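You operate a simulated robot arm through the tools that you are given. There is no shell and no other tool. Be economical: measure what you need, move in short steps, check, and stop when the job is done.

You are at the controls of a simulated two-armed robot. One attempt, no reset.

TASK
Pick up the white sleeve from the top of the cage bench with one hand, pass it to the other hand and put it on the wooden table top.

The check looks at the end state, three seconds after you hand in, the way a careful person would. Anything else that was tipped, shoved, dropped, spilled or broken makes it a failure.

THE ROBOT
Two 7-joint arms with two-finger grippers on one trunk, on a base that drives. Base frame: it is fixed to the floor where the robot stands at the start and does not move with it; the origin is under the middle of the robot, x ahead of it, y to its left, z up. Readings come in mm, rad, newtons and seconds.
The left shoulder is at the start at [60, 123, 945], the right one opposite. With the tool pointing down near the work surface each hand reaches from about 360 to 800 mm from the robot's upright axis, wherever it stands, measured 20 degrees to its own side. Places, roughly: sleeve [1250, 0, 1000]; wooden table top (38x20 cm) [-1680, 3560, 640]. Payload 1.47 kg a hand.
The TCP of each hand is the grasp point between the finger pads, 16 mm short of the fingertips. In the tool frame z runs along the fingers and y along their closing line. Largest opening 87 mm; the body of the gripper starts 55 mm behind the TCP.
Orientation is told as [roll, pitch, yaw] about the base's x, y, z axes, in that order, counted from this pose: with the fingers straight down and closing along the base's y, the tool's x points along the base's -x, its y along +y and its z along -z.

THE INTERFACE
- The arms move only by the tool apply_moves. It takes "left_increments", "right_increments" or both (then of equal length, played together; a hand with none holds still); each is a list of rows, each a list of 6 numbers: the shift along the base's x, y, z in mm, then the turn, a rotation vector about the base's x, y, z in rad. In form: [[tx, ty, tz, wx, wy, wz], ...]. A call has 1 to 12 rows; each row shifts and turns the commanded pose from where the row before left it. "left_jaw" and "right_jaw" are, for a hand that has rows, the finger opening in mm, from 0 to 87, set as the call begins (left out, the last holds). Rows are played at 5 a second. More than 50 mm and 0.15 rad between two rows, or a gripper value outside its range, and nothing of the call is played. Where a pose cannot be reached the arm comes as near as it can. A force on the tool above 40 N (or 10 N above the force at the start of the call, whichever is more), or a blocked arm, ends the call early, and 0.2 s more pass. Each finger travels about 153 mm/s and halts on what it meets, pressing with about 21 N; the grip force reading is that of the motor and also rises with nothing between the fingers. The clock runs only during rows and for 0.2 s after the last one: add rows that do not move to give the fingers time. It gives the time, the measured TCP pose, the force on the tool (base axes), the opening and the grip force at its end, in the units of the frame above (readings bear some noise), with the torque about the TCP (base axes, N m) and any sound that the robot's microphone picked up.
- Cameras (640 x 400 px; columns grow to the right, rows downward): "scene" is now at [96.4, -8.2, 1516.5]; the picture's right is [-0.04, -1.00, 0.00], its down [-0.63, 0.02, -0.77] and it looks along [0.77, -0.03, -0.63] (base axes); focal length 251 px, centre (320, 200). "left" rides on the left gripper at [73, -12, -90] in its tool frame; the picture's right is [0.16, 0.99, 0.00], its down [-0.72, 0.12, -0.68] and it looks along [-0.67, 0.11, 0.73] (tool axes); focal length 247 px, centre (320, 200). "right" rides on the right gripper at [73, 12, -90] in its tool frame; the picture's right is [-0.16, 0.99, 0.00], its down [-0.72, -0.12, -0.68] and it looks along [-0.67, -0.11, 0.73] (tool axes); focal length 247 px, centre (320, 200). There is no depth. A picture from a camera that has moved, and an enlarged one, comes with that camera's place and axes in the base frame and with its lens. The place of the scene camera against the robot may be out by one fixed shift of up to 12 mm in any direction.
- get_image(camera): a new picture of that camera. It takes no simulated time.
- slide_trunk(by): slides the trunk up (or, below 0, down) by that many mm; the arms and the scene camera ride with it, the base frame stays. It gives what a move gives, with no picture.
- roll_base(legs): drives the robot by 1 to 6 legs, each [ahead, left, turn to the left] in mm, mm and rad, along the robot's own axes; the way and the turn of a leg run together, so that a leg with both is an arc; at most 1500 mm and 3.142 rad a leg. The arms and the cameras ride along, it lands a little off, and it stops where it bumps. It gives what a move gives.
- pan_tilt(pan, tilt): turns the head with the scene camera to pan (to the left, within 2.094 rad either way) and tilt (down, from -0.506 to 1.204), counted from straight ahead of the robot. It gives what a move gives.
- zoom(camera, box): a new picture of the part [left, top, right, bottom] of that camera's present view, enlarged. It takes no simulated time.
- sign_off(): hands the job in; it is judged then, once.

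Work in short steps. Places have to be worked out from the pictures, the camera data and where the tool is seen: move nearer, look again, correct. Check each grasp and each placing, and mend what went wrong. You have 120 turns and 88 pictures in all, those below and enlarged ones among them. Open the grippers and draw the arms clear of the work before you hand the job in, unless the task says otherwise; then end with one line.

The tools are called after "Emit:" as name(argument=value, ...) on one line, values as JSON. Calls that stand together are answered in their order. apply_moves: Moves the arms, as the interface text tells. Its arguments: {"type":"object","properties":{"left_increments":{"type":"array"},"left_jaw":{"type":"number"},"right_increments":{"type":"array"},"right_jaw":{"type":"number"}},"required":[]} The other tools are called the same way: slide_trunk (by) slides the trunk up or down; roll_base (legs) drives the base; pan_tilt (pan, tilt) turns the head that bears the scene camera; get_image (camera) takes a picture; zoom (camera, box) takes an enlarged picture of a part of a camera's view; sign_off () hands the job in.

At the start:

```text
time: 0.0
left_tool_pos: [506.4, 177.2, 1102.8]
left_orientation: [0.0, 0.0, 0.002]
left_force: [-0.2, -0.4, -0.3]
left_moment: [-0.01, 0.0, 0.01]
left_width: 87.1
left_grip_force: 0.1
right_tool_pos: [443.0, -143.2, 1132.3]
right_orientation: [-0.001, 0.0, -0.001]
right_force: [0.4, -0.2, 0.0]
right_moment: [0.02, 0.05, 0.0]
right_width: 86.8
right_grip_force: 0.0
trunk travel left (down, up): [-100.0, 130.0]
robot x, y, heading: [-1.9, -1.3, -0.002]
head pan, tilt: [-0.038, 0.686]
```

scene: 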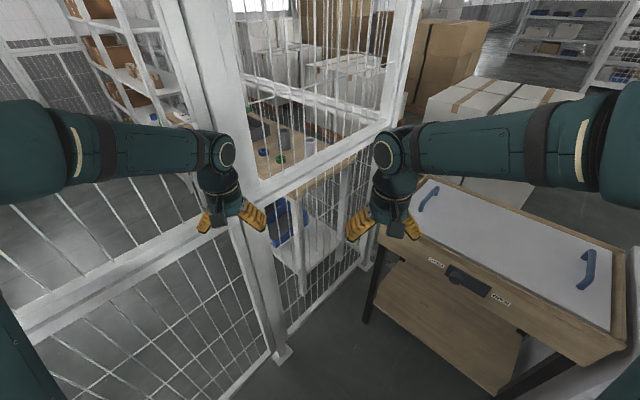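
right: 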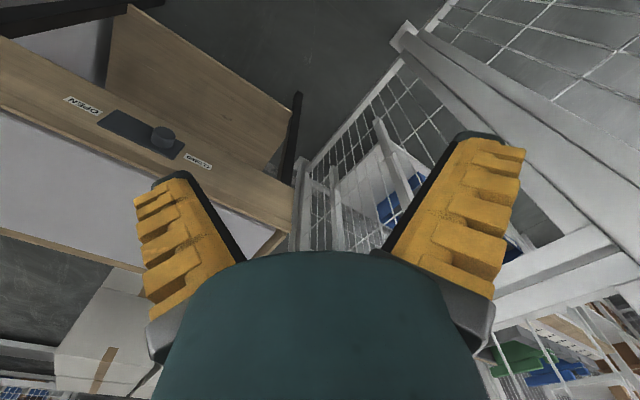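
left: 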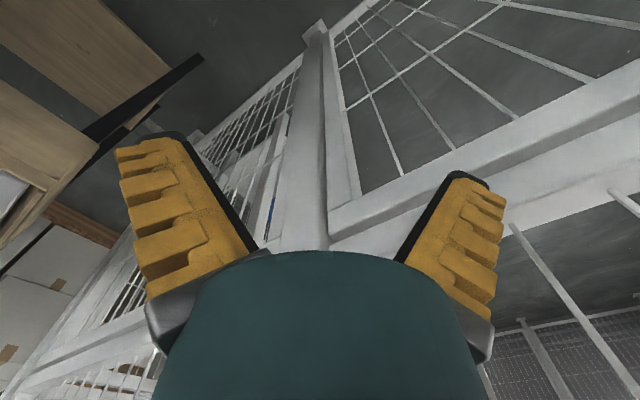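

The pictures show a cage in front with a bench inside, and a wooden cabinet with an OPEN/CLOSED knob at right. I enlarge the bench and the knob.

Emit:
zoom(camera="scene", box=[200, 50, 420, 190])

Emit:
zoom(camera="scene", box=[360, 160, 640, 340])

```text
2.86 times, centred on (310, 120) of scene
camera zoom: at [96.4, -8.2, 1516.5], right [-0.04, -1.0, 0.0], down [-0.63, 0.02, -0.77], along [0.77, -0.03, -0.63], focal length 717 px, centre (349, 429)
```

zoom: 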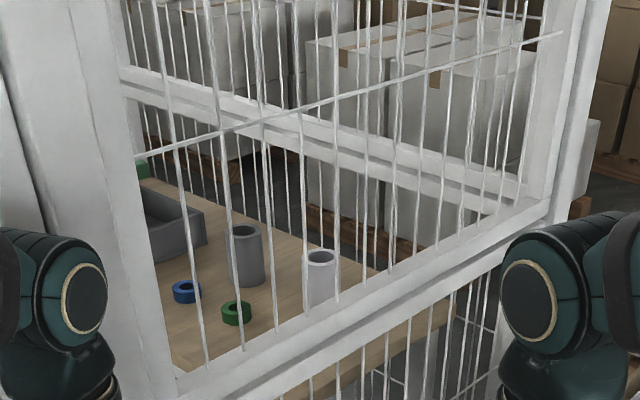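

```text
2.22 times, centred on (500, 250) of scene
camera zoom: at [96.4, -8.2, 1516.5], right [-0.04, -1.0, 0.0], down [-0.63, 0.02, -0.77], along [0.77, -0.03, -0.63], focal length 558 px, centre (-80, 89)
```

zoom: 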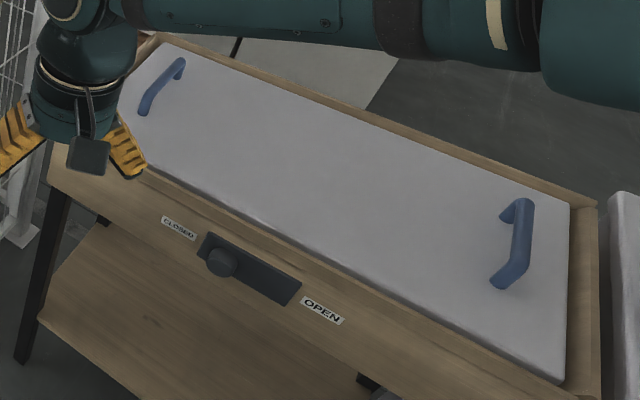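

The white sleeve stands on the bench behind the wire mesh. I look around the cage to find its opening and see what the slider does.

Emit:
pan_tilt(pan=0.0, tilt=0.2)

Emit:
get_image(camera="scene")

Emit:
pan_tilt(pan=1.2, tilt=0.4)

Emit:
get_image(camera="scene")

Emit:
pan_tilt(pan=-1.2, tilt=0.4)

Emit:
get_image(camera="scene")

Emit:
pan_tilt(pan=2.09, tilt=0.3)

Emit:
get_image(camera="scene")

```text
time: 0.9
left_tool_pos: [505.9, 177.6, 1103.5]
left_orientation: [-0.001, 0.0, 0.0]
left_force: [-0.4, -0.2, 0.2]
left_moment: [-0.02, 0.01, 0.0]
left_width: 87.2
left_grip_force: 0.0
right_tool_pos: [443.3, -141.4, 1132.8]
right_orientation: [0.001, -0.001, 0.001]
right_force: [0.4, 0.0, -0.5]
right_moment: [0.02, -0.01, 0.04]
right_width: 86.9
right_grip_force: 0.1
trunk travel left (down, up): [-100.0, 130.0]
robot x, y, heading: [0.0, -0.2, -0.002]
head pan, tilt: [0.0, 0.201]
```

```text
82 pictures are left
camera scene: at [104.2, -5.0, 1560.7], right [0.0, -1.0, 0.0], down [-0.2, 0.0, -0.98], along [0.98, 0.0, -0.2], focal length 251 px, centre (320, 200)
```

scene: 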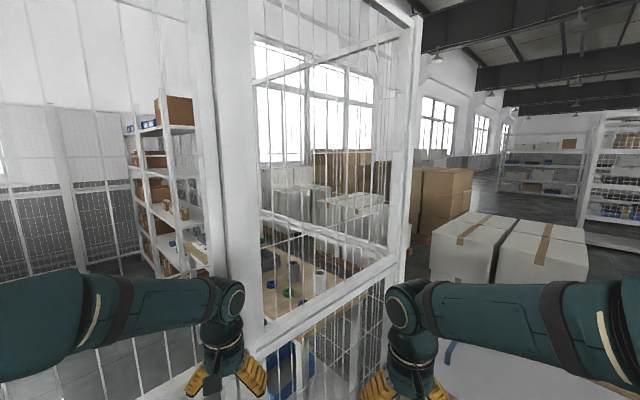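

```text
time: 2.3
left_tool_pos: [504.9, 177.7, 1103.0]
left_orientation: [0.0, 0.0, 0.0]
left_force: [0.8, 0.0, 0.2]
left_moment: [0.03, 0.0, 0.02]
left_width: 87.0
left_grip_force: 0.0
right_tool_pos: [442.4, -142.7, 1133.7]
right_orientation: [0.001, -0.001, 0.0]
right_force: [0.7, -0.1, -0.6]
right_moment: [-0.01, 0.0, -0.01]
right_width: 86.8
right_grip_force: 0.0
trunk travel left (down, up): [-100.0, 130.0]
robot x, y, heading: [-2.9, 0.1, 0.004]
head pan, tilt: [1.201, 0.4]
```

```text
81 pictures are left
camera scene: at [44.5, 81.3, 1542.2], right [0.93, -0.36, 0.0], down [-0.14, -0.36, -0.92], along [0.33, 0.86, -0.39], focal length 251 px, centre (320, 200)
```

scene: 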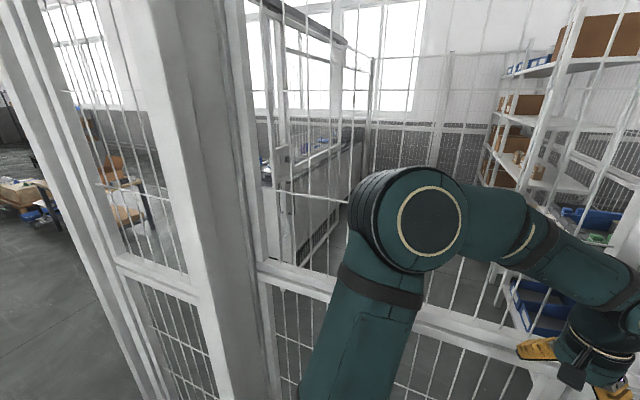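

```text
time: 4.5
left_tool_pos: [505.2, 177.8, 1102.0]
left_orientation: [0.0, 0.0, 0.001]
left_force: [-0.2, -1.1, 0.3]
left_moment: [0.02, 0.0, -0.02]
left_width: 87.1
left_grip_force: 0.1
right_tool_pos: [442.1, -141.8, 1132.9]
right_orientation: [0.001, 0.002, 0.0]
right_force: [-0.3, 0.1, 0.1]
right_moment: [-0.05, 0.01, 0.04]
right_width: 87.1
right_grip_force: 0.0
trunk travel left (down, up): [-100.0, 130.0]
robot x, y, heading: [1.5, 2.6, -0.0]
head pan, tilt: [-1.201, 0.4]
```

```text
80 pictures are left
camera scene: at [44.5, -91.4, 1542.2], right [-0.93, -0.36, 0.0], down [-0.14, 0.36, -0.92], along [0.33, -0.86, -0.39], focal length 251 px, centre (320, 200)
```

scene: 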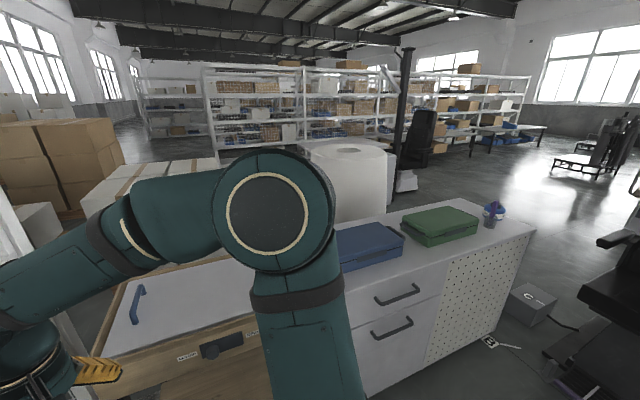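

```text
time: 7.3
left_tool_pos: [505.6, 177.6, 1102.1]
left_orientation: [0.0, 0.0, 0.0]
left_force: [-0.1, -0.7, 0.1]
left_moment: [-0.04, 0.01, -0.02]
left_width: 87.1
left_grip_force: 0.1
right_tool_pos: [442.5, -142.5, 1132.3]
right_orientation: [-0.001, 0.0, 0.001]
right_force: [0.3, 0.6, 0.1]
right_moment: [0.04, 0.0, 0.0]
right_width: 86.8
right_grip_force: 0.1
trunk travel left (down, up): [-100.0, 130.0]
robot x, y, heading: [2.7, -0.3, -0.005]
head pan, tilt: [2.089, 0.3]
```

```text
79 pictures are left
camera scene: at [-35.2, 76.1, 1551.5], right [0.87, 0.5, 0.0], down [0.15, -0.26, -0.96], along [-0.47, 0.83, -0.3], focal length 251 px, centre (320, 200)
```

scene: 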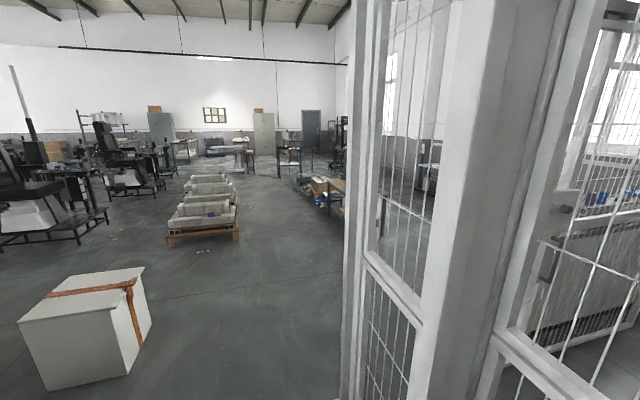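

The cage wall runs diagonally past the robot, and there is something like a door with a handle to the left. I enlarge those views.

Emit:
pan_tilt(pan=1.6, tilt=0.4)

Emit:
zoom(camera="scene", box=[0, 0, 640, 400])

Emit:
pan_tilt(pan=0.8, tilt=0.35)

Emit:
get_image(camera="scene")

```text
time: 8.2
left_tool_pos: [505.2, 178.4, 1102.9]
left_orientation: [0.0, 0.0, 0.0]
left_force: [0.2, 0.0, 0.8]
left_moment: [0.01, 0.0, 0.01]
left_width: 87.0
left_grip_force: 0.2
right_tool_pos: [441.2, -142.2, 1133.7]
right_orientation: [0.0, 0.0, 0.002]
right_force: [-0.4, -0.8, -0.6]
right_moment: [0.0, -0.02, 0.0]
right_width: 86.8
right_grip_force: 0.1
trunk travel left (down, up): [-100.0, 130.0]
robot x, y, heading: [1.0, -4.3, 0.002]
head pan, tilt: [1.6, 0.4]
```

```text
1.00 times, centred on (320, 200) of scene (not enlarged: the box is as wide or as high as the picture)
camera zoom: at [8.2, 87.6, 1542.3], right [1.0, 0.03, 0.0], down [0.01, -0.39, -0.92], along [-0.03, 0.92, -0.39], focal length 251 px, centre (320, 200)
```

zoom: 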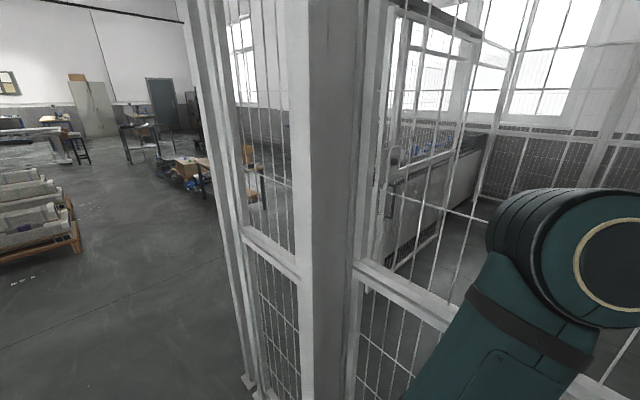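

```text
time: 9.4
left_tool_pos: [506.2, 177.5, 1103.6]
left_orientation: [0.002, -0.001, 0.0]
left_force: [-0.9, -0.5, -1.0]
left_moment: [0.01, 0.0, -0.02]
left_width: 87.0
left_grip_force: 0.1
right_tool_pos: [443.1, -143.4, 1132.8]
right_orientation: [0.0, -0.001, -0.002]
right_force: [-0.2, -0.3, 0.0]
right_moment: [-0.02, -0.02, 0.0]
right_width: 86.8
right_grip_force: 0.1
trunk travel left (down, up): [-100.0, 130.0]
robot x, y, heading: [-3.9, 0.6, -0.001]
head pan, tilt: [0.799, 0.351]
```

```text
77 pictures are left
camera scene: at [75.9, 61.8, 1546.8], right [0.72, -0.7, 0.0], down [-0.24, -0.25, -0.94], along [0.65, 0.67, -0.34], focal length 251 px, centre (320, 200)
```

scene: 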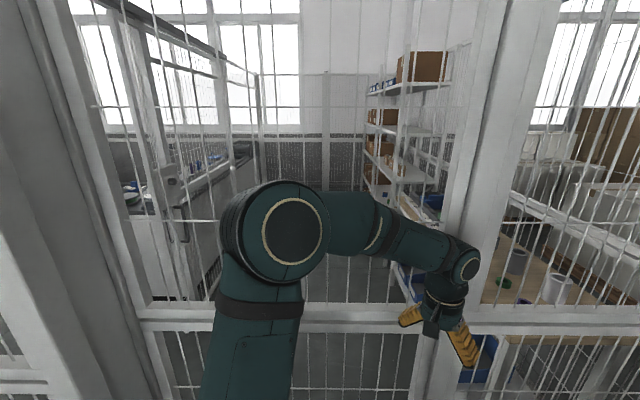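

The cage line runs from front right to back left, and a sliding door may lie round its left end. I check behind on the right before backing out.

Emit:
pan_tilt(pan=-2.09, tilt=0.5)

Emit:
get_image(camera="scene")

Emit:
pan_tilt(pan=2.09, tilt=0.7)

Emit:
get_image(camera="scene")

```text
time: 11.9
left_tool_pos: [505.4, 177.9, 1102.7]
left_orientation: [0.0, 0.0, 0.002]
left_force: [-0.3, 0.6, 0.0]
left_moment: [-0.02, -0.01, 0.02]
left_width: 87.0
left_grip_force: 0.0
right_tool_pos: [443.3, -142.8, 1132.3]
right_orientation: [0.001, -0.001, 0.001]
right_force: [-0.2, -0.7, 0.4]
right_moment: [0.02, 0.03, 0.0]
right_width: 86.8
right_grip_force: 0.0
trunk travel left (down, up): [-100.0, 130.0]
robot x, y, heading: [-0.0, 2.4, 0.002]
head pan, tilt: [-2.089, 0.499]
```

```text
76 pictures are left
camera scene: at [-34.1, -84.0, 1533.1], right [-0.87, 0.5, 0.0], down [0.24, 0.42, -0.88], along [-0.43, -0.76, -0.48], focal length 251 px, centre (320, 200)
```

scene: 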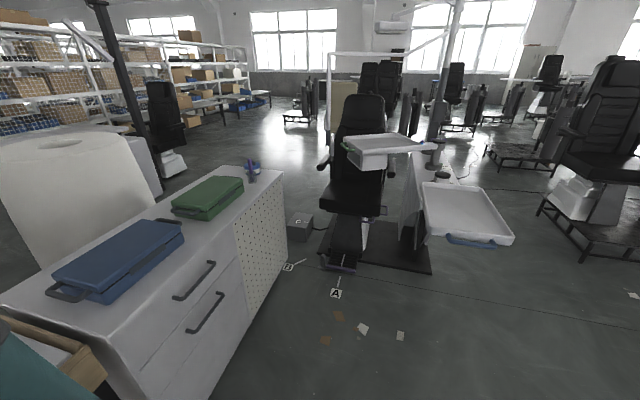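

```text
time: 15.3
left_tool_pos: [506.3, 178.1, 1102.4]
left_orientation: [0.0, -0.001, 0.0]
left_force: [-0.8, -0.3, 0.4]
left_moment: [-0.03, -0.03, -0.02]
left_width: 87.0
left_grip_force: 0.0
right_tool_pos: [441.2, -142.8, 1133.9]
right_orientation: [0.0, 0.002, 0.0]
right_force: [-1.3, -0.7, 0.3]
right_moment: [0.0, 0.01, 0.01]
right_width: 87.0
right_grip_force: 0.1
trunk travel left (down, up): [-100.0, 130.0]
robot x, y, heading: [1.0, -0.6, -0.001]
head pan, tilt: [2.089, 0.7]
```

```text
75 pictures are left
camera scene: at [-31.1, 68.8, 1515.4], right [0.87, 0.5, 0.0], down [0.32, -0.56, -0.76], along [-0.38, 0.66, -0.64], focal length 251 px, centre (320, 200)
```

scene: 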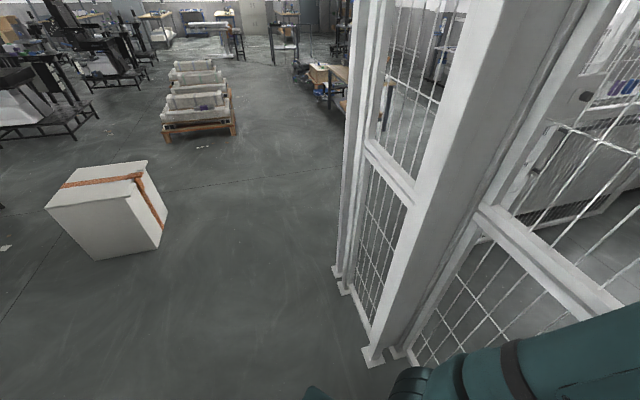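

The way back and to the left is free between the cage corner (about [-405, 1000]) and the white box (x < -1700). I back up, turn left and drive on a bit.

Emit:
roll_base(legs=[[-1030, 0, 0], [0, 0, 1.571], [700, 0, 0]])

Emit:
pan_tilt(pan=-0.7, tilt=0.4)

Emit:
get_image(camera="scene")

```text
time: 27.8
left_tool_pos: [-1232.1, 1170.9, 1102.0]
left_orientation: [0.001, 0.0, 1.575]
left_force: [-1.5, -0.4, -0.4]
left_moment: [0.0, 0.04, 0.0]
left_width: 87.3
left_grip_force: 0.0
right_tool_pos: [-910.4, 1110.8, 1133.0]
right_orientation: [-0.001, 0.001, 1.577]
right_force: [0.3, 0.6, 0.0]
right_moment: [-0.01, 0.0, 0.01]
right_width: 87.0
right_grip_force: 0.0
trunk travel left (down, up): [-100.0, 130.0]
robot x, y, heading: [-1051.5, 668.7, 1.576]
head pan, tilt: [2.089, 0.7]
```

```text
time: 30.3
left_tool_pos: [-1232.8, 1171.8, 1102.9]
left_orientation: [0.001, -0.002, 1.577]
left_force: [-0.1, 0.2, 0.2]
left_moment: [0.01, -0.01, 0.03]
left_width: 86.9
left_grip_force: 0.1
right_tool_pos: [-910.9, 1110.3, 1133.7]
right_orientation: [-0.001, 0.002, 1.579]
right_force: [-0.8, 0.7, -0.3]
right_moment: [0.02, 0.01, 0.0]
right_width: 87.1
right_grip_force: 0.0
trunk travel left (down, up): [-100.0, 130.0]
robot x, y, heading: [-1051.7, 665.5, 1.582]
head pan, tilt: [-0.7, 0.4]
```

```text
74 pictures are left
camera scene: at [-990.7, 743.0, 1542.2], right [0.77, -0.64, 0.0], down [-0.25, -0.3, -0.92], along [0.59, 0.71, -0.39], focal length 251 px, centre (320, 200)
```

scene: 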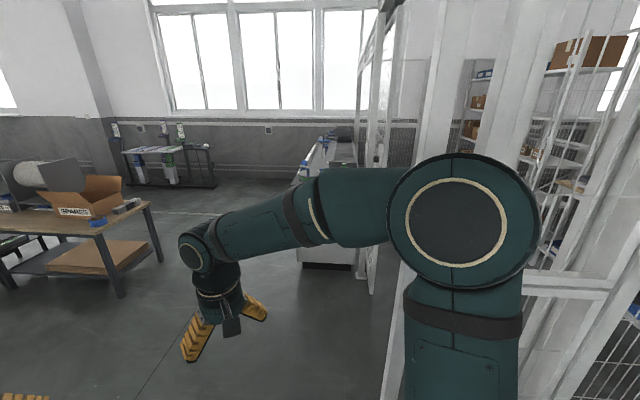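

The left end of the cage is coming into view, with maybe a door gap between the front post and the side wall. I drive further along and look right.

Emit:
roll_base(legs=[[700, 0, 0]])

Emit:
pan_tilt(pan=-1.1, tilt=0.35)

Emit:
get_image(camera="scene")

```text
time: 34.1
left_tool_pos: [-1238.2, 1858.2, 1102.0]
left_orientation: [0.0, 0.0, 1.582]
left_force: [-0.5, 0.3, 0.6]
left_moment: [-0.01, -0.02, 0.03]
left_width: 87.2
left_grip_force: 0.1
right_tool_pos: [-918.5, 1798.5, 1132.8]
right_orientation: [-0.002, 0.0, 1.581]
right_force: [-0.2, 1.1, 0.6]
right_moment: [0.01, 0.05, -0.01]
right_width: 87.0
right_grip_force: 0.1
trunk travel left (down, up): [-100.0, 130.0]
robot x, y, heading: [-1055.9, 1357.9, 1.583]
head pan, tilt: [-0.7, 0.4]
```

```text
time: 34.9
left_tool_pos: [-1239.0, 1857.8, 1103.0]
left_orientation: [-0.001, 0.0, 1.583]
left_force: [-0.5, -0.2, 0.5]
left_moment: [0.01, 0.01, 0.0]
left_width: 87.1
left_grip_force: 0.0
right_tool_pos: [-918.0, 1797.0, 1134.0]
right_orientation: [0.0, 0.001, 1.58]
right_force: [0.3, 0.5, 0.2]
right_moment: [0.02, 0.01, 0.01]
right_width: 87.1
right_grip_force: 0.1
trunk travel left (down, up): [-100.0, 130.0]
robot x, y, heading: [-1057.4, 1353.8, 1.578]
head pan, tilt: [-1.1, 0.351]
```

```text
73 pictures are left
camera scene: at [-973.2, 1401.9, 1546.8], right [0.46, -0.89, 0.0], down [-0.3, -0.16, -0.94], along [0.83, 0.44, -0.34], focal length 251 px, centre (320, 200)
```

scene: 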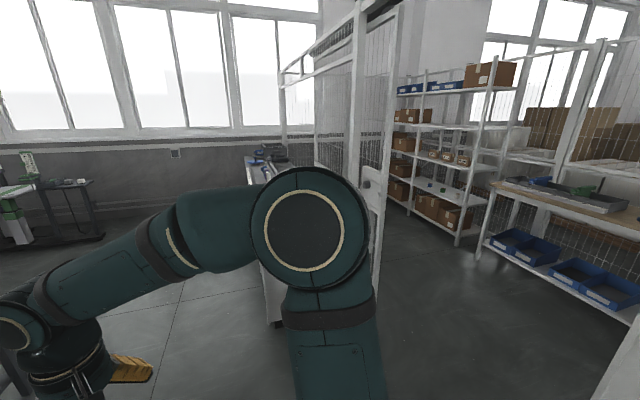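

There is an open doorway in the cage's end, with the bench visible inside. I look further right to measure the opening.

Emit:
pan_tilt(pan=-1.7, tilt=0.5)

Emit:
get_image(camera="scene")

```text
time: 35.9
left_tool_pos: [-1240.0, 1858.5, 1100.8]
left_orientation: [0.0, 0.0, 1.581]
left_force: [-1.0, 0.6, 0.2]
left_moment: [0.02, 0.03, -0.01]
left_width: 87.0
left_grip_force: 0.2
right_tool_pos: [-918.1, 1797.8, 1132.7]
right_orientation: [-0.001, -0.001, 1.581]
right_force: [-0.1, 0.3, -0.4]
right_moment: [0.01, 0.0, 0.01]
right_width: 87.2
right_grip_force: 0.0
trunk travel left (down, up): [-100.0, 130.0]
robot x, y, heading: [-1056.1, 1350.0, 1.579]
head pan, tilt: [-1.7, 0.499]
```

```text
72 pictures are left
camera scene: at [-965.3, 1347.9, 1533.1], right [-0.12, -0.99, 0.0], down [-0.48, 0.06, -0.88], along [0.87, -0.1, -0.48], focal length 251 px, centre (320, 200)
```

scene: 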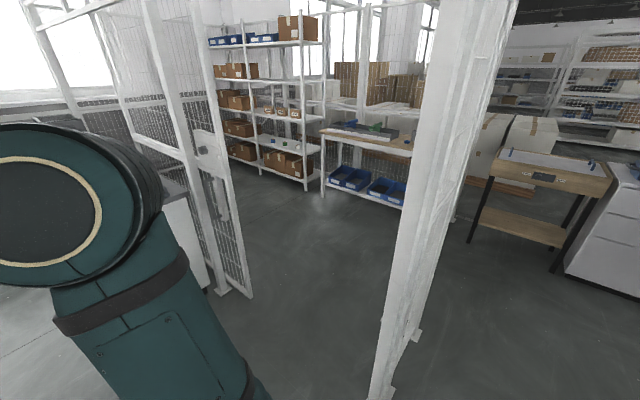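

The doorway runs from about [-400, 970] to [400, 1720], facing heading -0.8, wide enough. I turn toward it and sidestep to its centre line, then look.

Emit:
roll_base(legs=[[0, 0, -2.38], [-60, 764, 0]])

Emit:
pan_tilt(pan=0, tilt=0.5)

Emit:
get_image(camera="scene")

```text
time: 48.9
left_tool_pos: [-50.9, 1660.3, 1102.8]
left_orientation: [-0.002, -0.001, -0.843]
left_force: [1.0, -0.1, -0.3]
left_moment: [0.0, -0.02, -0.01]
left_width: 86.9
left_grip_force: 0.0
right_tool_pos: [-332.7, 1494.0, 1132.6]
right_orientation: [0.0, 0.0, -0.843]
right_force: [1.0, 0.2, 0.3]
right_moment: [0.0, 0.02, 0.01]
right_width: 87.0
right_grip_force: 0.0
trunk travel left (down, up): [-100.0, 130.0]
robot x, y, heading: [-521.4, 1919.7, -0.841]
head pan, tilt: [-1.7, 0.499]
```

```text
time: 50.6
left_tool_pos: [-50.8, 1658.5, 1102.2]
left_orientation: [0.0, 0.0, -0.842]
left_force: [0.2, 0.4, 0.3]
left_moment: [0.01, 0.0, 0.01]
left_width: 87.1
left_grip_force: 0.0
right_tool_pos: [-332.8, 1493.3, 1133.4]
right_orientation: [-0.001, 0.0, -0.844]
right_force: [-0.1, -0.4, -0.2]
right_moment: [0.01, 0.01, -0.02]
right_width: 87.2
right_grip_force: 0.0
trunk travel left (down, up): [-100.0, 130.0]
robot x, y, heading: [-520.4, 1918.5, -0.839]
head pan, tilt: [0.0, 0.499]
```

```text
71 pictures are left
camera scene: at [-452.6, 1838.5, 1533.1], right [-0.75, -0.67, 0.0], down [-0.32, 0.36, -0.88], along [0.58, -0.66, -0.48], focal length 251 px, centre (320, 200)
```

scene: 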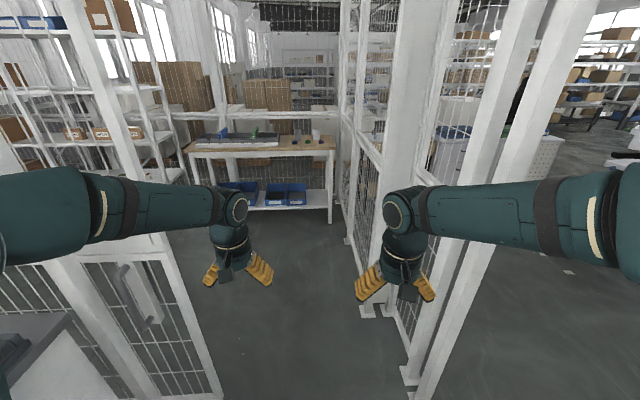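

The doorway is about 1 m wide and the bench stands straight ahead, with the sleeve at its right end. I align with the cage (heading about -0.72), shift right 126 mm and drive in part way.

Emit:
roll_base(legs=[[0, 0, 0.12], [0, -120, 0], [1000, 0, 0]])

Emit:
pan_tilt(pan=-0.1, tilt=0.45)

Emit:
get_image(camera="scene")

```text
time: 57.7
left_tool_pos: [648.4, 953.6, 1102.1]
left_orientation: [-0.001, 0.001, -0.727]
left_force: [-0.5, -0.1, 0.0]
left_moment: [0.04, 0.03, 0.03]
left_width: 87.0
left_grip_force: 0.0
right_tool_pos: [386.7, 756.8, 1132.7]
right_orientation: [0.0, 0.0, -0.728]
right_force: [0.0, -0.2, -0.2]
right_moment: [0.0, 0.04, 0.0]
right_width: 87.0
right_grip_force: 0.1
trunk travel left (down, up): [-100.0, 130.0]
robot x, y, heading: [149.8, 1160.8, -0.729]
head pan, tilt: [0.0, 0.499]
```

```text
time: 58.4
left_tool_pos: [648.0, 955.1, 1101.8]
left_orientation: [-0.001, 0.0, -0.727]
left_force: [-0.2, 1.3, -0.1]
left_moment: [-0.02, -0.02, 0.01]
left_width: 87.1
left_grip_force: 0.0
right_tool_pos: [386.9, 757.4, 1132.6]
right_orientation: [0.001, 0.0, -0.729]
right_force: [0.2, 0.4, -0.2]
right_moment: [0.02, -0.01, 0.01]
right_width: 86.8
right_grip_force: 0.0
trunk travel left (down, up): [-100.0, 130.0]
robot x, y, heading: [149.4, 1156.8, -0.729]
head pan, tilt: [-0.099, 0.45]
```

```text
70 pictures are left
camera scene: at [222.7, 1079.4, 1537.6], right [-0.74, -0.68, 0.0], down [-0.29, 0.32, -0.9], along [0.61, -0.66, -0.44], focal length 251 px, centre (320, 200)
```

scene: 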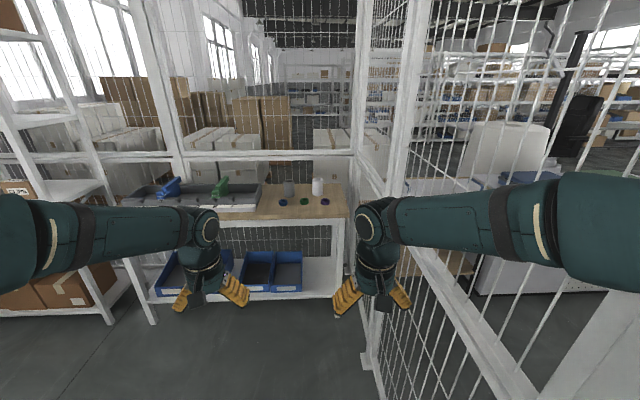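

I'm inside the cage, facing the bench; the white sleeve stands at about [1200, 40] with three small ring caps before it. I drive 600 mm on and look down at it.

Emit:
roll_base(legs=[[600, 0, 0]])

Emit:
pan_tilt(pan=-0.1, tilt=0.7)

Emit:
get_image(camera="scene")

Emit:
zoom(camera="scene", box=[220, 80, 420, 205])

```text
time: 61.8
left_tool_pos: [1093.5, 560.1, 1101.5]
left_orientation: [0.0, 0.0, -0.726]
left_force: [1.3, -0.4, 0.4]
left_moment: [0.04, 0.02, 0.01]
left_width: 87.2
left_grip_force: 0.0
right_tool_pos: [833.2, 364.4, 1131.6]
right_orientation: [0.0, -0.001, -0.725]
right_force: [0.1, 0.2, -1.0]
right_moment: [0.03, 0.03, -0.04]
right_width: 87.1
right_grip_force: 0.0
trunk travel left (down, up): [-100.0, 130.0]
robot x, y, heading: [595.2, 764.8, -0.728]
head pan, tilt: [-0.099, 0.45]
```

```text
time: 62.5
left_tool_pos: [1093.1, 561.6, 1103.7]
left_orientation: [0.002, 0.0, -0.726]
left_force: [-0.3, 1.0, 0.7]
left_moment: [-0.01, -0.01, -0.02]
left_width: 87.0
left_grip_force: 0.0
right_tool_pos: [830.8, 363.1, 1132.7]
right_orientation: [0.0, -0.001, -0.726]
right_force: [0.2, -0.3, -0.3]
right_moment: [0.0, 0.03, -0.01]
right_width: 87.0
right_grip_force: 0.1
trunk travel left (down, up): [-100.0, 130.0]
robot x, y, heading: [595.1, 765.7, -0.727]
head pan, tilt: [-0.099, 0.7]
```

```text
69 pictures are left
camera scene: at [662.1, 689.8, 1515.4], right [-0.73, -0.68, 0.0], down [-0.44, 0.47, -0.77], along [0.52, -0.56, -0.64], focal length 251 px, centre (320, 200)
```

scene: 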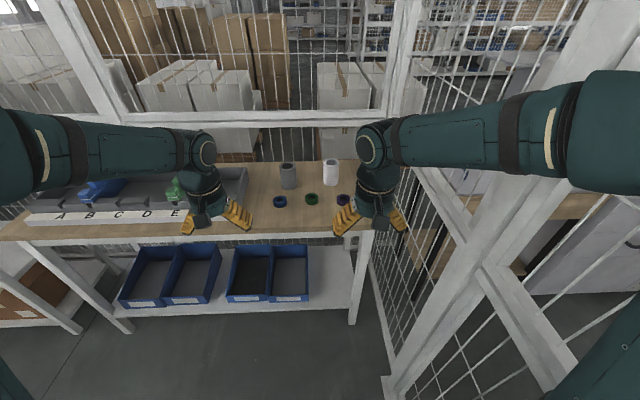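

```text
3.20 times, centred on (320, 142) of scene
camera zoom: at [662.1, 689.8, 1515.4], right [-0.73, -0.68, 0.0], down [-0.44, 0.47, -0.77], along [0.52, -0.56, -0.64], focal length 803 px, centre (320, 384)
```

zoom: 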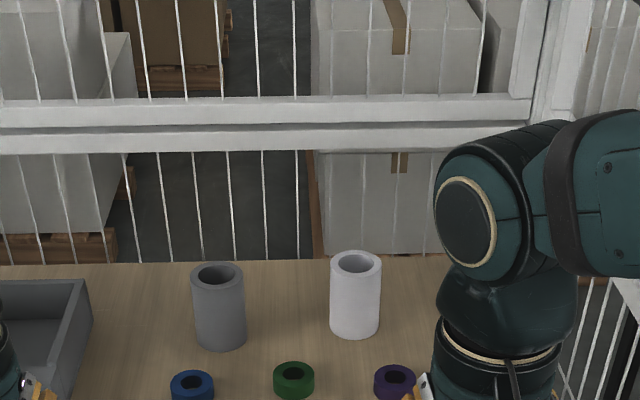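

The sleeve is roughly 1 m ahead and 140 mm right, the bench edge about 720 mm ahead. I move 80 mm left and 300 mm ahead so the right hand can reach it with room to the cage wall.

Emit:
roll_base(legs=[[0, 80, 0], [300, 0, 0]])

Emit:
pan_tilt(pan=-0.2, tilt=0.9)

Emit:
get_image(camera="scene")

Emit:
get_image(camera="right")

```text
time: 65.5
left_tool_pos: [1372.0, 424.7, 1102.4]
left_orientation: [-0.001, 0.0, -0.723]
left_force: [-0.3, -0.1, -0.8]
left_moment: [0.03, 0.02, 0.01]
left_width: 86.8
left_grip_force: 0.0
right_tool_pos: [1111.9, 227.8, 1132.4]
right_orientation: [0.0, 0.002, -0.722]
right_force: [0.4, -0.7, -0.1]
right_moment: [0.02, 0.01, 0.01]
right_width: 86.9
right_grip_force: 0.0
trunk travel left (down, up): [-100.0, 130.0]
robot x, y, heading: [876.0, 621.5, -0.727]
head pan, tilt: [-0.099, 0.7]
```

```text
time: 66.3
left_tool_pos: [1370.3, 425.2, 1101.9]
left_orientation: [0.0, 0.002, -0.723]
left_force: [-0.5, 0.4, -0.3]
left_moment: [-0.01, 0.04, 0.02]
left_width: 87.2
left_grip_force: 0.2
right_tool_pos: [1110.5, 227.5, 1132.9]
right_orientation: [0.001, 0.0, -0.723]
right_force: [-0.6, 0.5, -0.7]
right_moment: [0.0, -0.01, -0.01]
right_width: 86.8
right_grip_force: 0.0
trunk travel left (down, up): [-100.0, 130.0]
robot x, y, heading: [875.1, 622.0, -0.722]
head pan, tilt: [-0.201, 0.901]
```

```text
67 pictures are left
camera scene: at [927.8, 554.5, 1499.3], right [-0.8, -0.6, 0.0], down [-0.47, 0.62, -0.62], along [0.38, -0.5, -0.78], focal length 251 px, centre (320, 200)
```

scene: 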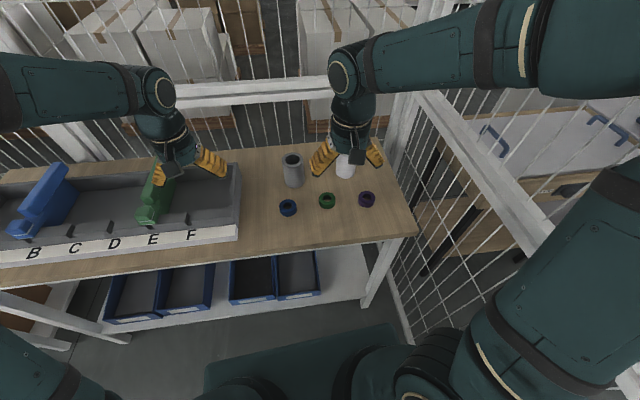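

```text
66 pictures are left
camera right: at [1064.8, 283.0, 1221.9], right [0.77, 0.64, 0.0], down [0.47, -0.57, 0.68], along [0.43, -0.52, -0.73], focal length 247 px, centre (320, 200)
```

right: 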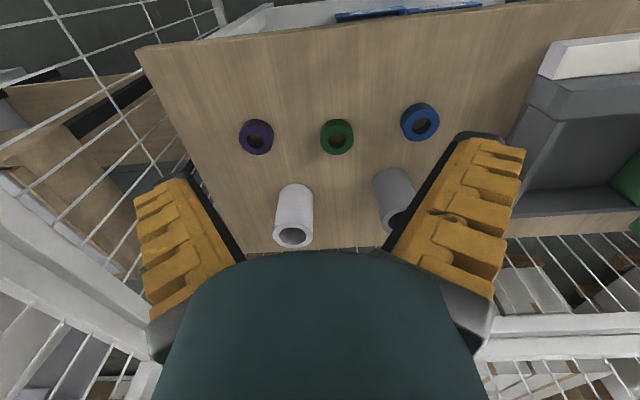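

The sleeve stands at about [1244, -5], top near z 955, base near 850, diameter about 65 mm. I move the right hand above it at z 1050 and look again.

Emit:
apply_moves(right_increments=[[19, -33, -12, 0, 0, 0], [19, -33, -12, 0, 0, 0], [19, -33, -12, 0, 0, 0], [19, -33, -12, 0, 0, 0], [19, -33, -12, 0, 0, 0], [19, -33, -11, 0, 0, 0], [19, -33, -11, 0, 0, 0], [0, 0, 0, 0, 0, 0], [0, 0, 0, 0, 0, 0]], right_jaw=87)

Emit:
get_image(camera="right")

Emit:
zoom(camera="scene", box=[220, 60, 460, 210])

```text
time: 68.3
left_tool_pos: [1370.6, 423.7, 1101.5]
left_orientation: [0.001, -0.001, -0.723]
left_force: [0.2, 0.2, -0.1]
left_moment: [0.0, -0.01, 0.02]
left_width: 86.9
left_grip_force: 0.0
right_tool_pos: [1243.6, -5.0, 1052.3]
right_orientation: [0.001, 0.0, -0.722]
right_force: [0.0, -0.3, 0.9]
right_moment: [0.04, 0.0, 0.02]
right_width: 87.0
right_grip_force: 0.0
trunk travel left (down, up): [-100.0, 130.0]
robot x, y, heading: [875.7, 627.6, -0.722]
head pan, tilt: [-0.201, 0.901]
```

```text
65 pictures are left
camera right: at [1197.9, 51.0, 1140.8], right [0.77, 0.64, 0.0], down [0.47, -0.57, 0.68], along [0.43, -0.52, -0.73], focal length 247 px, centre (320, 200)
```

right: 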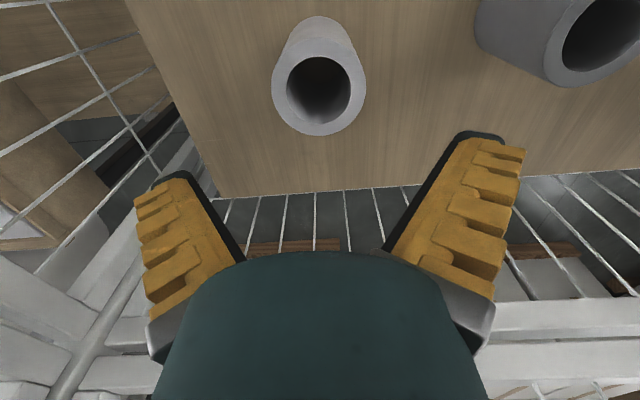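

```text
2.67 times, centred on (340, 135) of scene
camera zoom: at [928.4, 553.9, 1499.2], right [-0.8, -0.6, 0.0], down [-0.47, 0.63, -0.62], along [0.37, -0.49, -0.78], focal length 669 px, centre (267, 373)
```

zoom: 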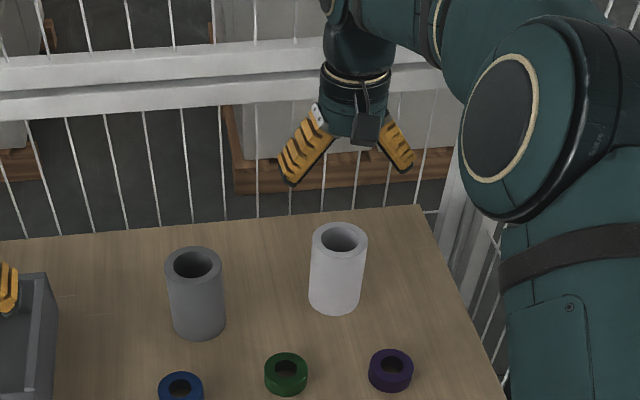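

The wrist view puts the sleeve's ring centre at about [1236, 4], top z about 960. I correct by (-8, +9) and go down to just above the rim to check.

Emit:
apply_moves(right_increments=[[-4, 4.5, -22, 0, 0, 0], [-4, 4.5, -22, 0, 0, 0], [0, 0, -20, 0, 0, 0], [0, 0, 0, 0, 0, 0]])

Emit:
get_image(camera="right")

Emit:
zoom(camera="scene", box=[260, 90, 420, 190])

```text
time: 69.3
left_tool_pos: [1371.4, 425.0, 1102.5]
left_orientation: [-0.001, -0.001, -0.721]
left_force: [-0.6, 0.0, 0.6]
left_moment: [-0.01, 0.02, 0.0]
left_width: 87.0
left_grip_force: 0.0
right_tool_pos: [1237.8, 5.3, 987.3]
right_orientation: [0.0, 0.0, -0.724]
right_force: [0.6, -0.1, 0.9]
right_moment: [-0.02, -0.02, 0.0]
right_width: 87.0
right_grip_force: 0.0
trunk travel left (down, up): [-100.0, 130.0]
robot x, y, heading: [874.7, 626.9, -0.721]
head pan, tilt: [-0.201, 0.901]
```

```text
63 pictures are left
camera right: at [1190.3, 60.4, 1076.0], right [0.77, 0.64, 0.0], down [0.47, -0.57, 0.68], along [0.43, -0.53, -0.73], focal length 247 px, centre (320, 200)
```

right: 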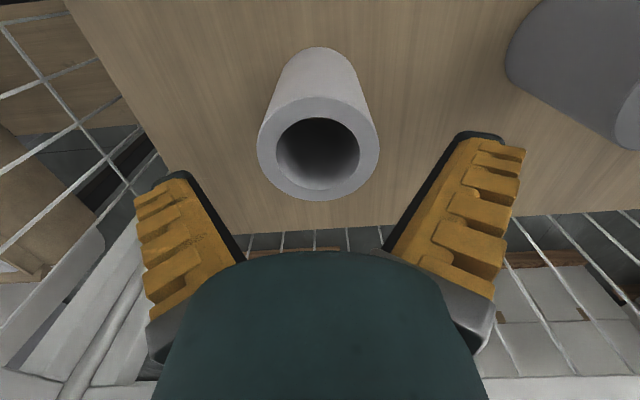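

```text
4.00 times, centred on (340, 140) of scene
camera zoom: at [927.7, 554.6, 1499.3], right [-0.8, -0.6, 0.0], down [-0.47, 0.62, -0.62], along [0.38, -0.5, -0.78], focal length 1004 px, centre (240, 440)
```

zoom: 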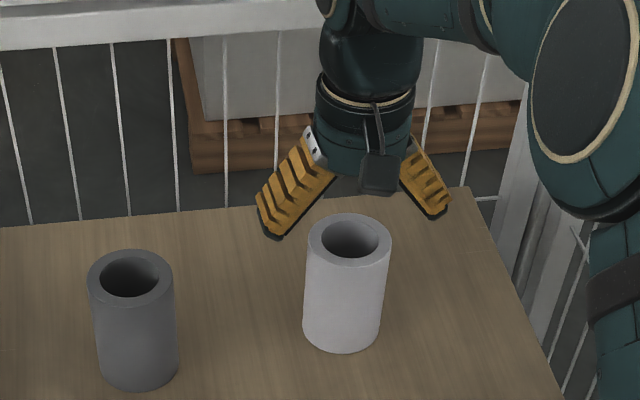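

Ring centre comes out at [1235, 4, 955], diameter about 68; the hand is centred. I go down 60 mm (TCP z about 927) and check before closing.

Emit:
apply_moves(right_increments=[[-1, -1, -15, 0, 0, 0], [-1, 0, -15, 0, 0, 0], [0, 0, -15, 0, 0, 0], [0, 0, -15, 0, 0, 0], [0, 0, 0, 0, 0, 0]])

Emit:
get_image(camera="right")

```text
time: 70.5
left_tool_pos: [1371.2, 425.3, 1102.1]
left_orientation: [0.0, 0.0, -0.723]
left_force: [-0.2, -1.0, -0.6]
left_moment: [0.01, -0.02, 0.01]
left_width: 86.9
left_grip_force: 0.2
right_tool_pos: [1234.3, 4.6, 926.6]
right_orientation: [0.0, -0.001, -0.722]
right_force: [1.7, -1.5, 5.8]
right_moment: [0.05, 0.01, 0.0]
right_width: 88.2
right_grip_force: 0.1
trunk travel left (down, up): [-100.0, 130.0]
robot x, y, heading: [875.4, 622.8, -0.722]
head pan, tilt: [-0.201, 0.901]
```

```text
61 pictures are left
camera right: at [1188.2, 60.2, 1016.2], right [0.77, 0.64, 0.0], down [0.47, -0.56, 0.68], along [0.43, -0.53, -0.73], focal length 247 px, centre (320, 200)
```

right: 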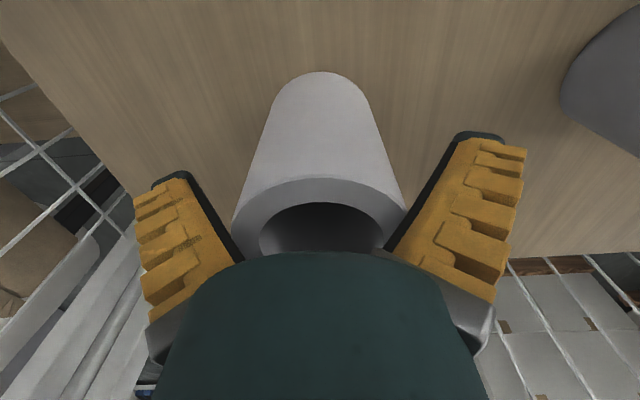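

The sleeve sits between the fingers though there is a slight upward force. I close the fingers slowly, with rows of waiting.

Emit:
apply_moves(right_increments=[[0, 0, 1, 0, 0, 0], [0, 0, 0, 0, 0, 0]], right_jaw=80)

```text
time: 71.1
left_tool_pos: [1370.8, 427.0, 1102.0]
left_orientation: [0.0, -0.001, -0.723]
left_force: [0.9, 0.0, -0.2]
left_moment: [0.02, 0.0, 0.01]
left_width: 87.2
left_grip_force: 0.1
right_tool_pos: [1234.4, 3.7, 929.7]
right_orientation: [0.001, -0.001, -0.722]
right_force: [0.8, -0.7, 5.6]
right_moment: [0.13, 0.12, 0.01]
right_width: 82.6
right_grip_force: 9.5
trunk travel left (down, up): [-100.0, 130.0]
robot x, y, heading: [872.6, 628.7, -0.722]
head pan, tilt: [-0.201, 0.901]
```

The fingers already meet the sleeve at 82.6 mm, so it is a near-full-opening grip. I close on it and check.

Emit:
apply_moves(right_increments=[[0, 0, 0, 0, 0, 0], [0, 0, 0, 0, 0, 0], [0, 0, 0, 0, 0, 0]], right_jaw=50)

Emit:
get_image(camera="right")

Emit:
zoom(camera="scene", box=[260, 90, 420, 190])

```text
time: 71.9
left_tool_pos: [1370.5, 425.6, 1102.9]
left_orientation: [-0.003, 0.0, -0.723]
left_force: [-0.1, -0.6, 0.2]
left_moment: [0.02, -0.01, 0.01]
left_width: 86.8
left_grip_force: 0.0
right_tool_pos: [1234.9, 3.9, 928.3]
right_orientation: [0.002, 0.0, -0.723]
right_force: [1.4, -0.7, 4.0]
right_moment: [0.05, 0.07, 0.01]
right_width: 74.6
right_grip_force: 20.5
trunk travel left (down, up): [-100.0, 130.0]
robot x, y, heading: [877.4, 627.2, -0.721]
head pan, tilt: [-0.201, 0.901]
```

```text
60 pictures are left
camera right: at [1187.8, 60.0, 1016.7], right [0.77, 0.64, 0.0], down [0.47, -0.57, 0.68], along [0.43, -0.53, -0.73], focal length 247 px, centre (320, 200)
```

right: 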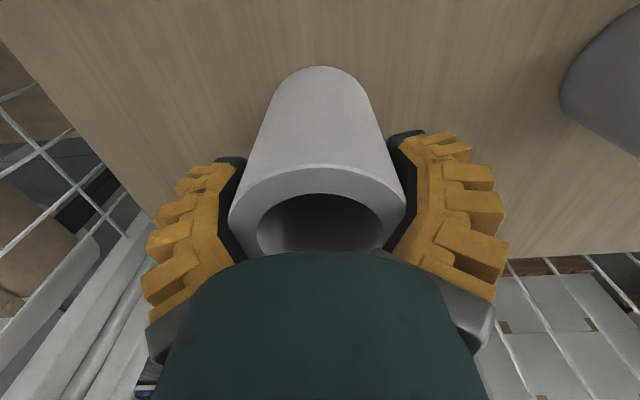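

```text
4.00 times, centred on (340, 140) of scene
camera zoom: at [927.9, 554.7, 1499.2], right [-0.8, -0.6, 0.0], down [-0.47, 0.62, -0.62], along [0.37, -0.5, -0.78], focal length 1004 px, centre (240, 440)
```

zoom: 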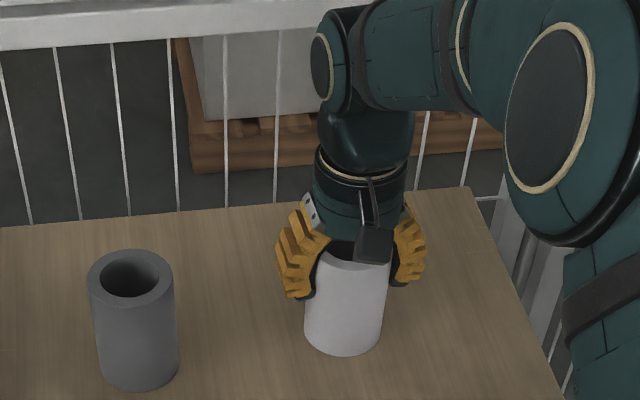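

The flexible fingers wrap the sleeve, width 74.6 with 20 N. I lift 20 mm, then check.

Emit:
apply_moves(right_increments=[[0, 0, 5, 0, 0, 0], [0, 0, 15, 0, 0, 0], [0, 0, 20, 0, 0, 0], [0, 0, 0, 0, 0, 0]], right_jaw=50)

Emit:
get_image(camera="right")

Emit:
zoom(camera="scene", box=[260, 90, 420, 190])

```text
time: 72.9
left_tool_pos: [1370.0, 425.3, 1103.1]
left_orientation: [0.0, 0.0, -0.723]
left_force: [0.6, 0.5, -0.1]
left_moment: [0.06, 0.05, 0.02]
left_width: 87.1
left_grip_force: 0.0
right_tool_pos: [1236.8, 5.3, 968.7]
right_orientation: [-0.001, -0.002, -0.723]
right_force: [-1.8, -0.6, 3.1]
right_moment: [0.04, 0.06, 0.0]
right_width: 54.8
right_grip_force: 21.0
trunk travel left (down, up): [-100.0, 130.0]
robot x, y, heading: [875.3, 626.5, -0.721]
head pan, tilt: [-0.201, 0.901]
```

```text
58 pictures are left
camera right: at [1189.1, 61.5, 1057.7], right [0.77, 0.64, 0.0], down [0.47, -0.57, 0.68], along [0.43, -0.53, -0.73], focal length 247 px, centre (320, 200)
```

right: 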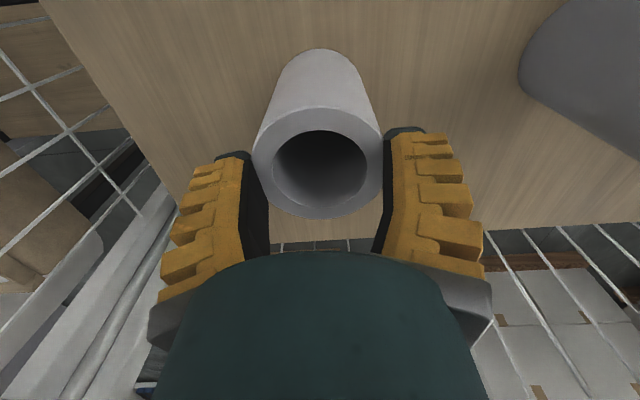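

```text
4.00 times, centred on (340, 140) of scene
camera zoom: at [927.5, 554.7, 1499.3], right [-0.8, -0.6, 0.0], down [-0.47, 0.62, -0.62], along [0.38, -0.5, -0.78], focal length 1004 px, centre (240, 440)
```

zoom: 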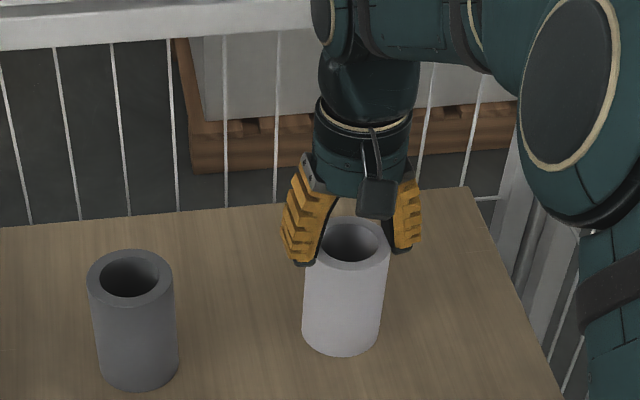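

The sleeve slipped out and stayed standing; the fingers splay in a V when wide open. I release, raise the hand clear, and study the left gripper's finger shape at partial openings.

Emit:
apply_moves(right_increments=[[0, 0, 0, 0, 0, 0], [0, 0, 0, 0, 0, 0], [0, 0, 20, 0, 0, 0], [0, 0, 20, 0, 0, 0], [0, 0, 20, 0, 0, 0]], right_jaw=87, left_increments=[[0, 0, 0, 0, 0, 0], [0, 0, 0, 0, 0, 0], [0, 0, 0, 0, 0, 0], [0, 0, 0, 0, 0, 0], [0, 0, 0, 0, 0, 0]], left_jaw=67)

Emit:
get_image(camera="left")

Emit:
get_image(camera="right")

Emit:
apply_moves(left_increments=[[0, 0, 0, 0, 0, 0], [0, 0, 0, 0, 0, 0], [0, 0, 0, 0, 0, 0]], left_jaw=30)

Emit:
get_image(camera="left")

```text
time: 74.1
left_tool_pos: [1372.6, 425.4, 1102.7]
left_orientation: [0.001, -0.001, -0.721]
left_force: [-0.7, 0.7, -0.4]
left_moment: [0.02, 0.0, -0.01]
left_width: 70.7
left_grip_force: 2.3
right_tool_pos: [1233.9, 4.2, 1029.2]
right_orientation: [0.0, 0.001, -0.722]
right_force: [-0.3, -0.6, -0.9]
right_moment: [0.03, -0.01, -0.03]
right_width: 86.9
right_grip_force: 0.0
trunk travel left (down, up): [-100.0, 130.0]
robot x, y, heading: [872.5, 625.1, -0.72]
head pan, tilt: [-0.201, 0.901]
```

```text
56 pictures are left
camera left: at [1308.6, 465.9, 1191.4], right [0.53, 0.85, 0.0], down [0.62, -0.39, 0.68], along [0.58, -0.36, -0.73], focal length 247 px, centre (320, 200)
```

left: 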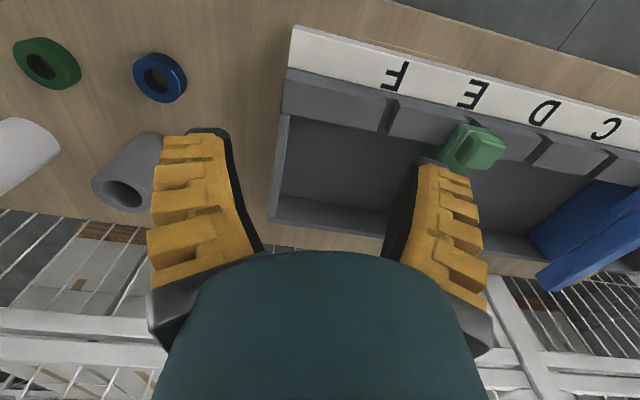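

```text
55 pictures are left
camera right: at [1188.2, 60.6, 1117.7], right [0.77, 0.64, 0.0], down [0.47, -0.57, 0.68], along [0.43, -0.53, -0.73], focal length 247 px, centre (320, 200)
```

right: 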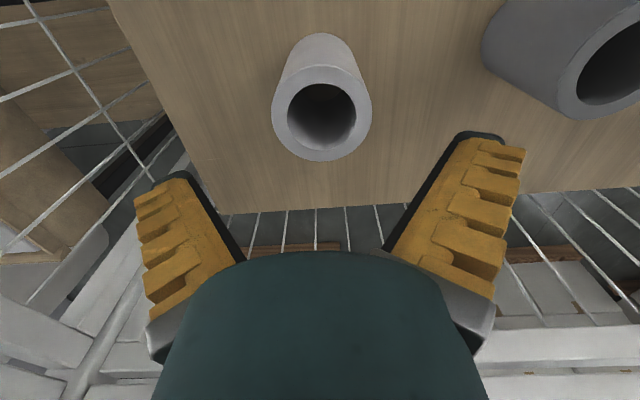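

```text
time: 74.9
left_tool_pos: [1370.7, 423.9, 1102.6]
left_orientation: [0.0, 0.001, -0.722]
left_force: [1.0, -0.8, -0.3]
left_moment: [0.05, 0.0, 0.03]
left_width: 36.0
left_grip_force: 4.6
right_tool_pos: [1233.1, 4.7, 1028.6]
right_orientation: [0.0, 0.0, -0.722]
right_force: [0.6, 0.5, 1.1]
right_moment: [-0.02, -0.02, -0.01]
right_width: 87.2
right_grip_force: 0.1
trunk travel left (down, up): [-100.0, 130.0]
robot x, y, heading: [874.5, 627.7, -0.722]
head pan, tilt: [-0.201, 0.901]
```

```text
54 pictures are left
camera left: at [1308.9, 465.7, 1191.3], right [0.53, 0.85, 0.0], down [0.62, -0.39, 0.68], along [0.58, -0.36, -0.73], focal length 247 px, centre (320, 200)
```

left: 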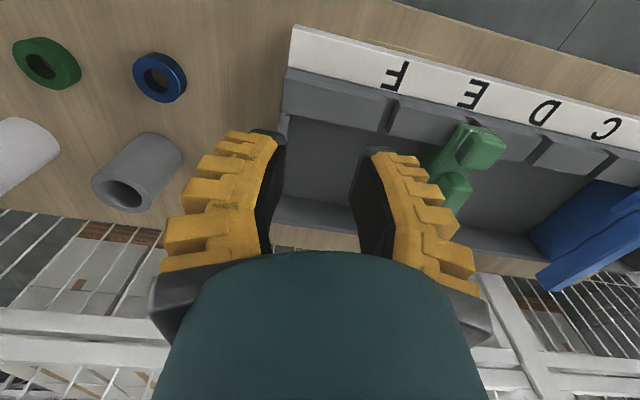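

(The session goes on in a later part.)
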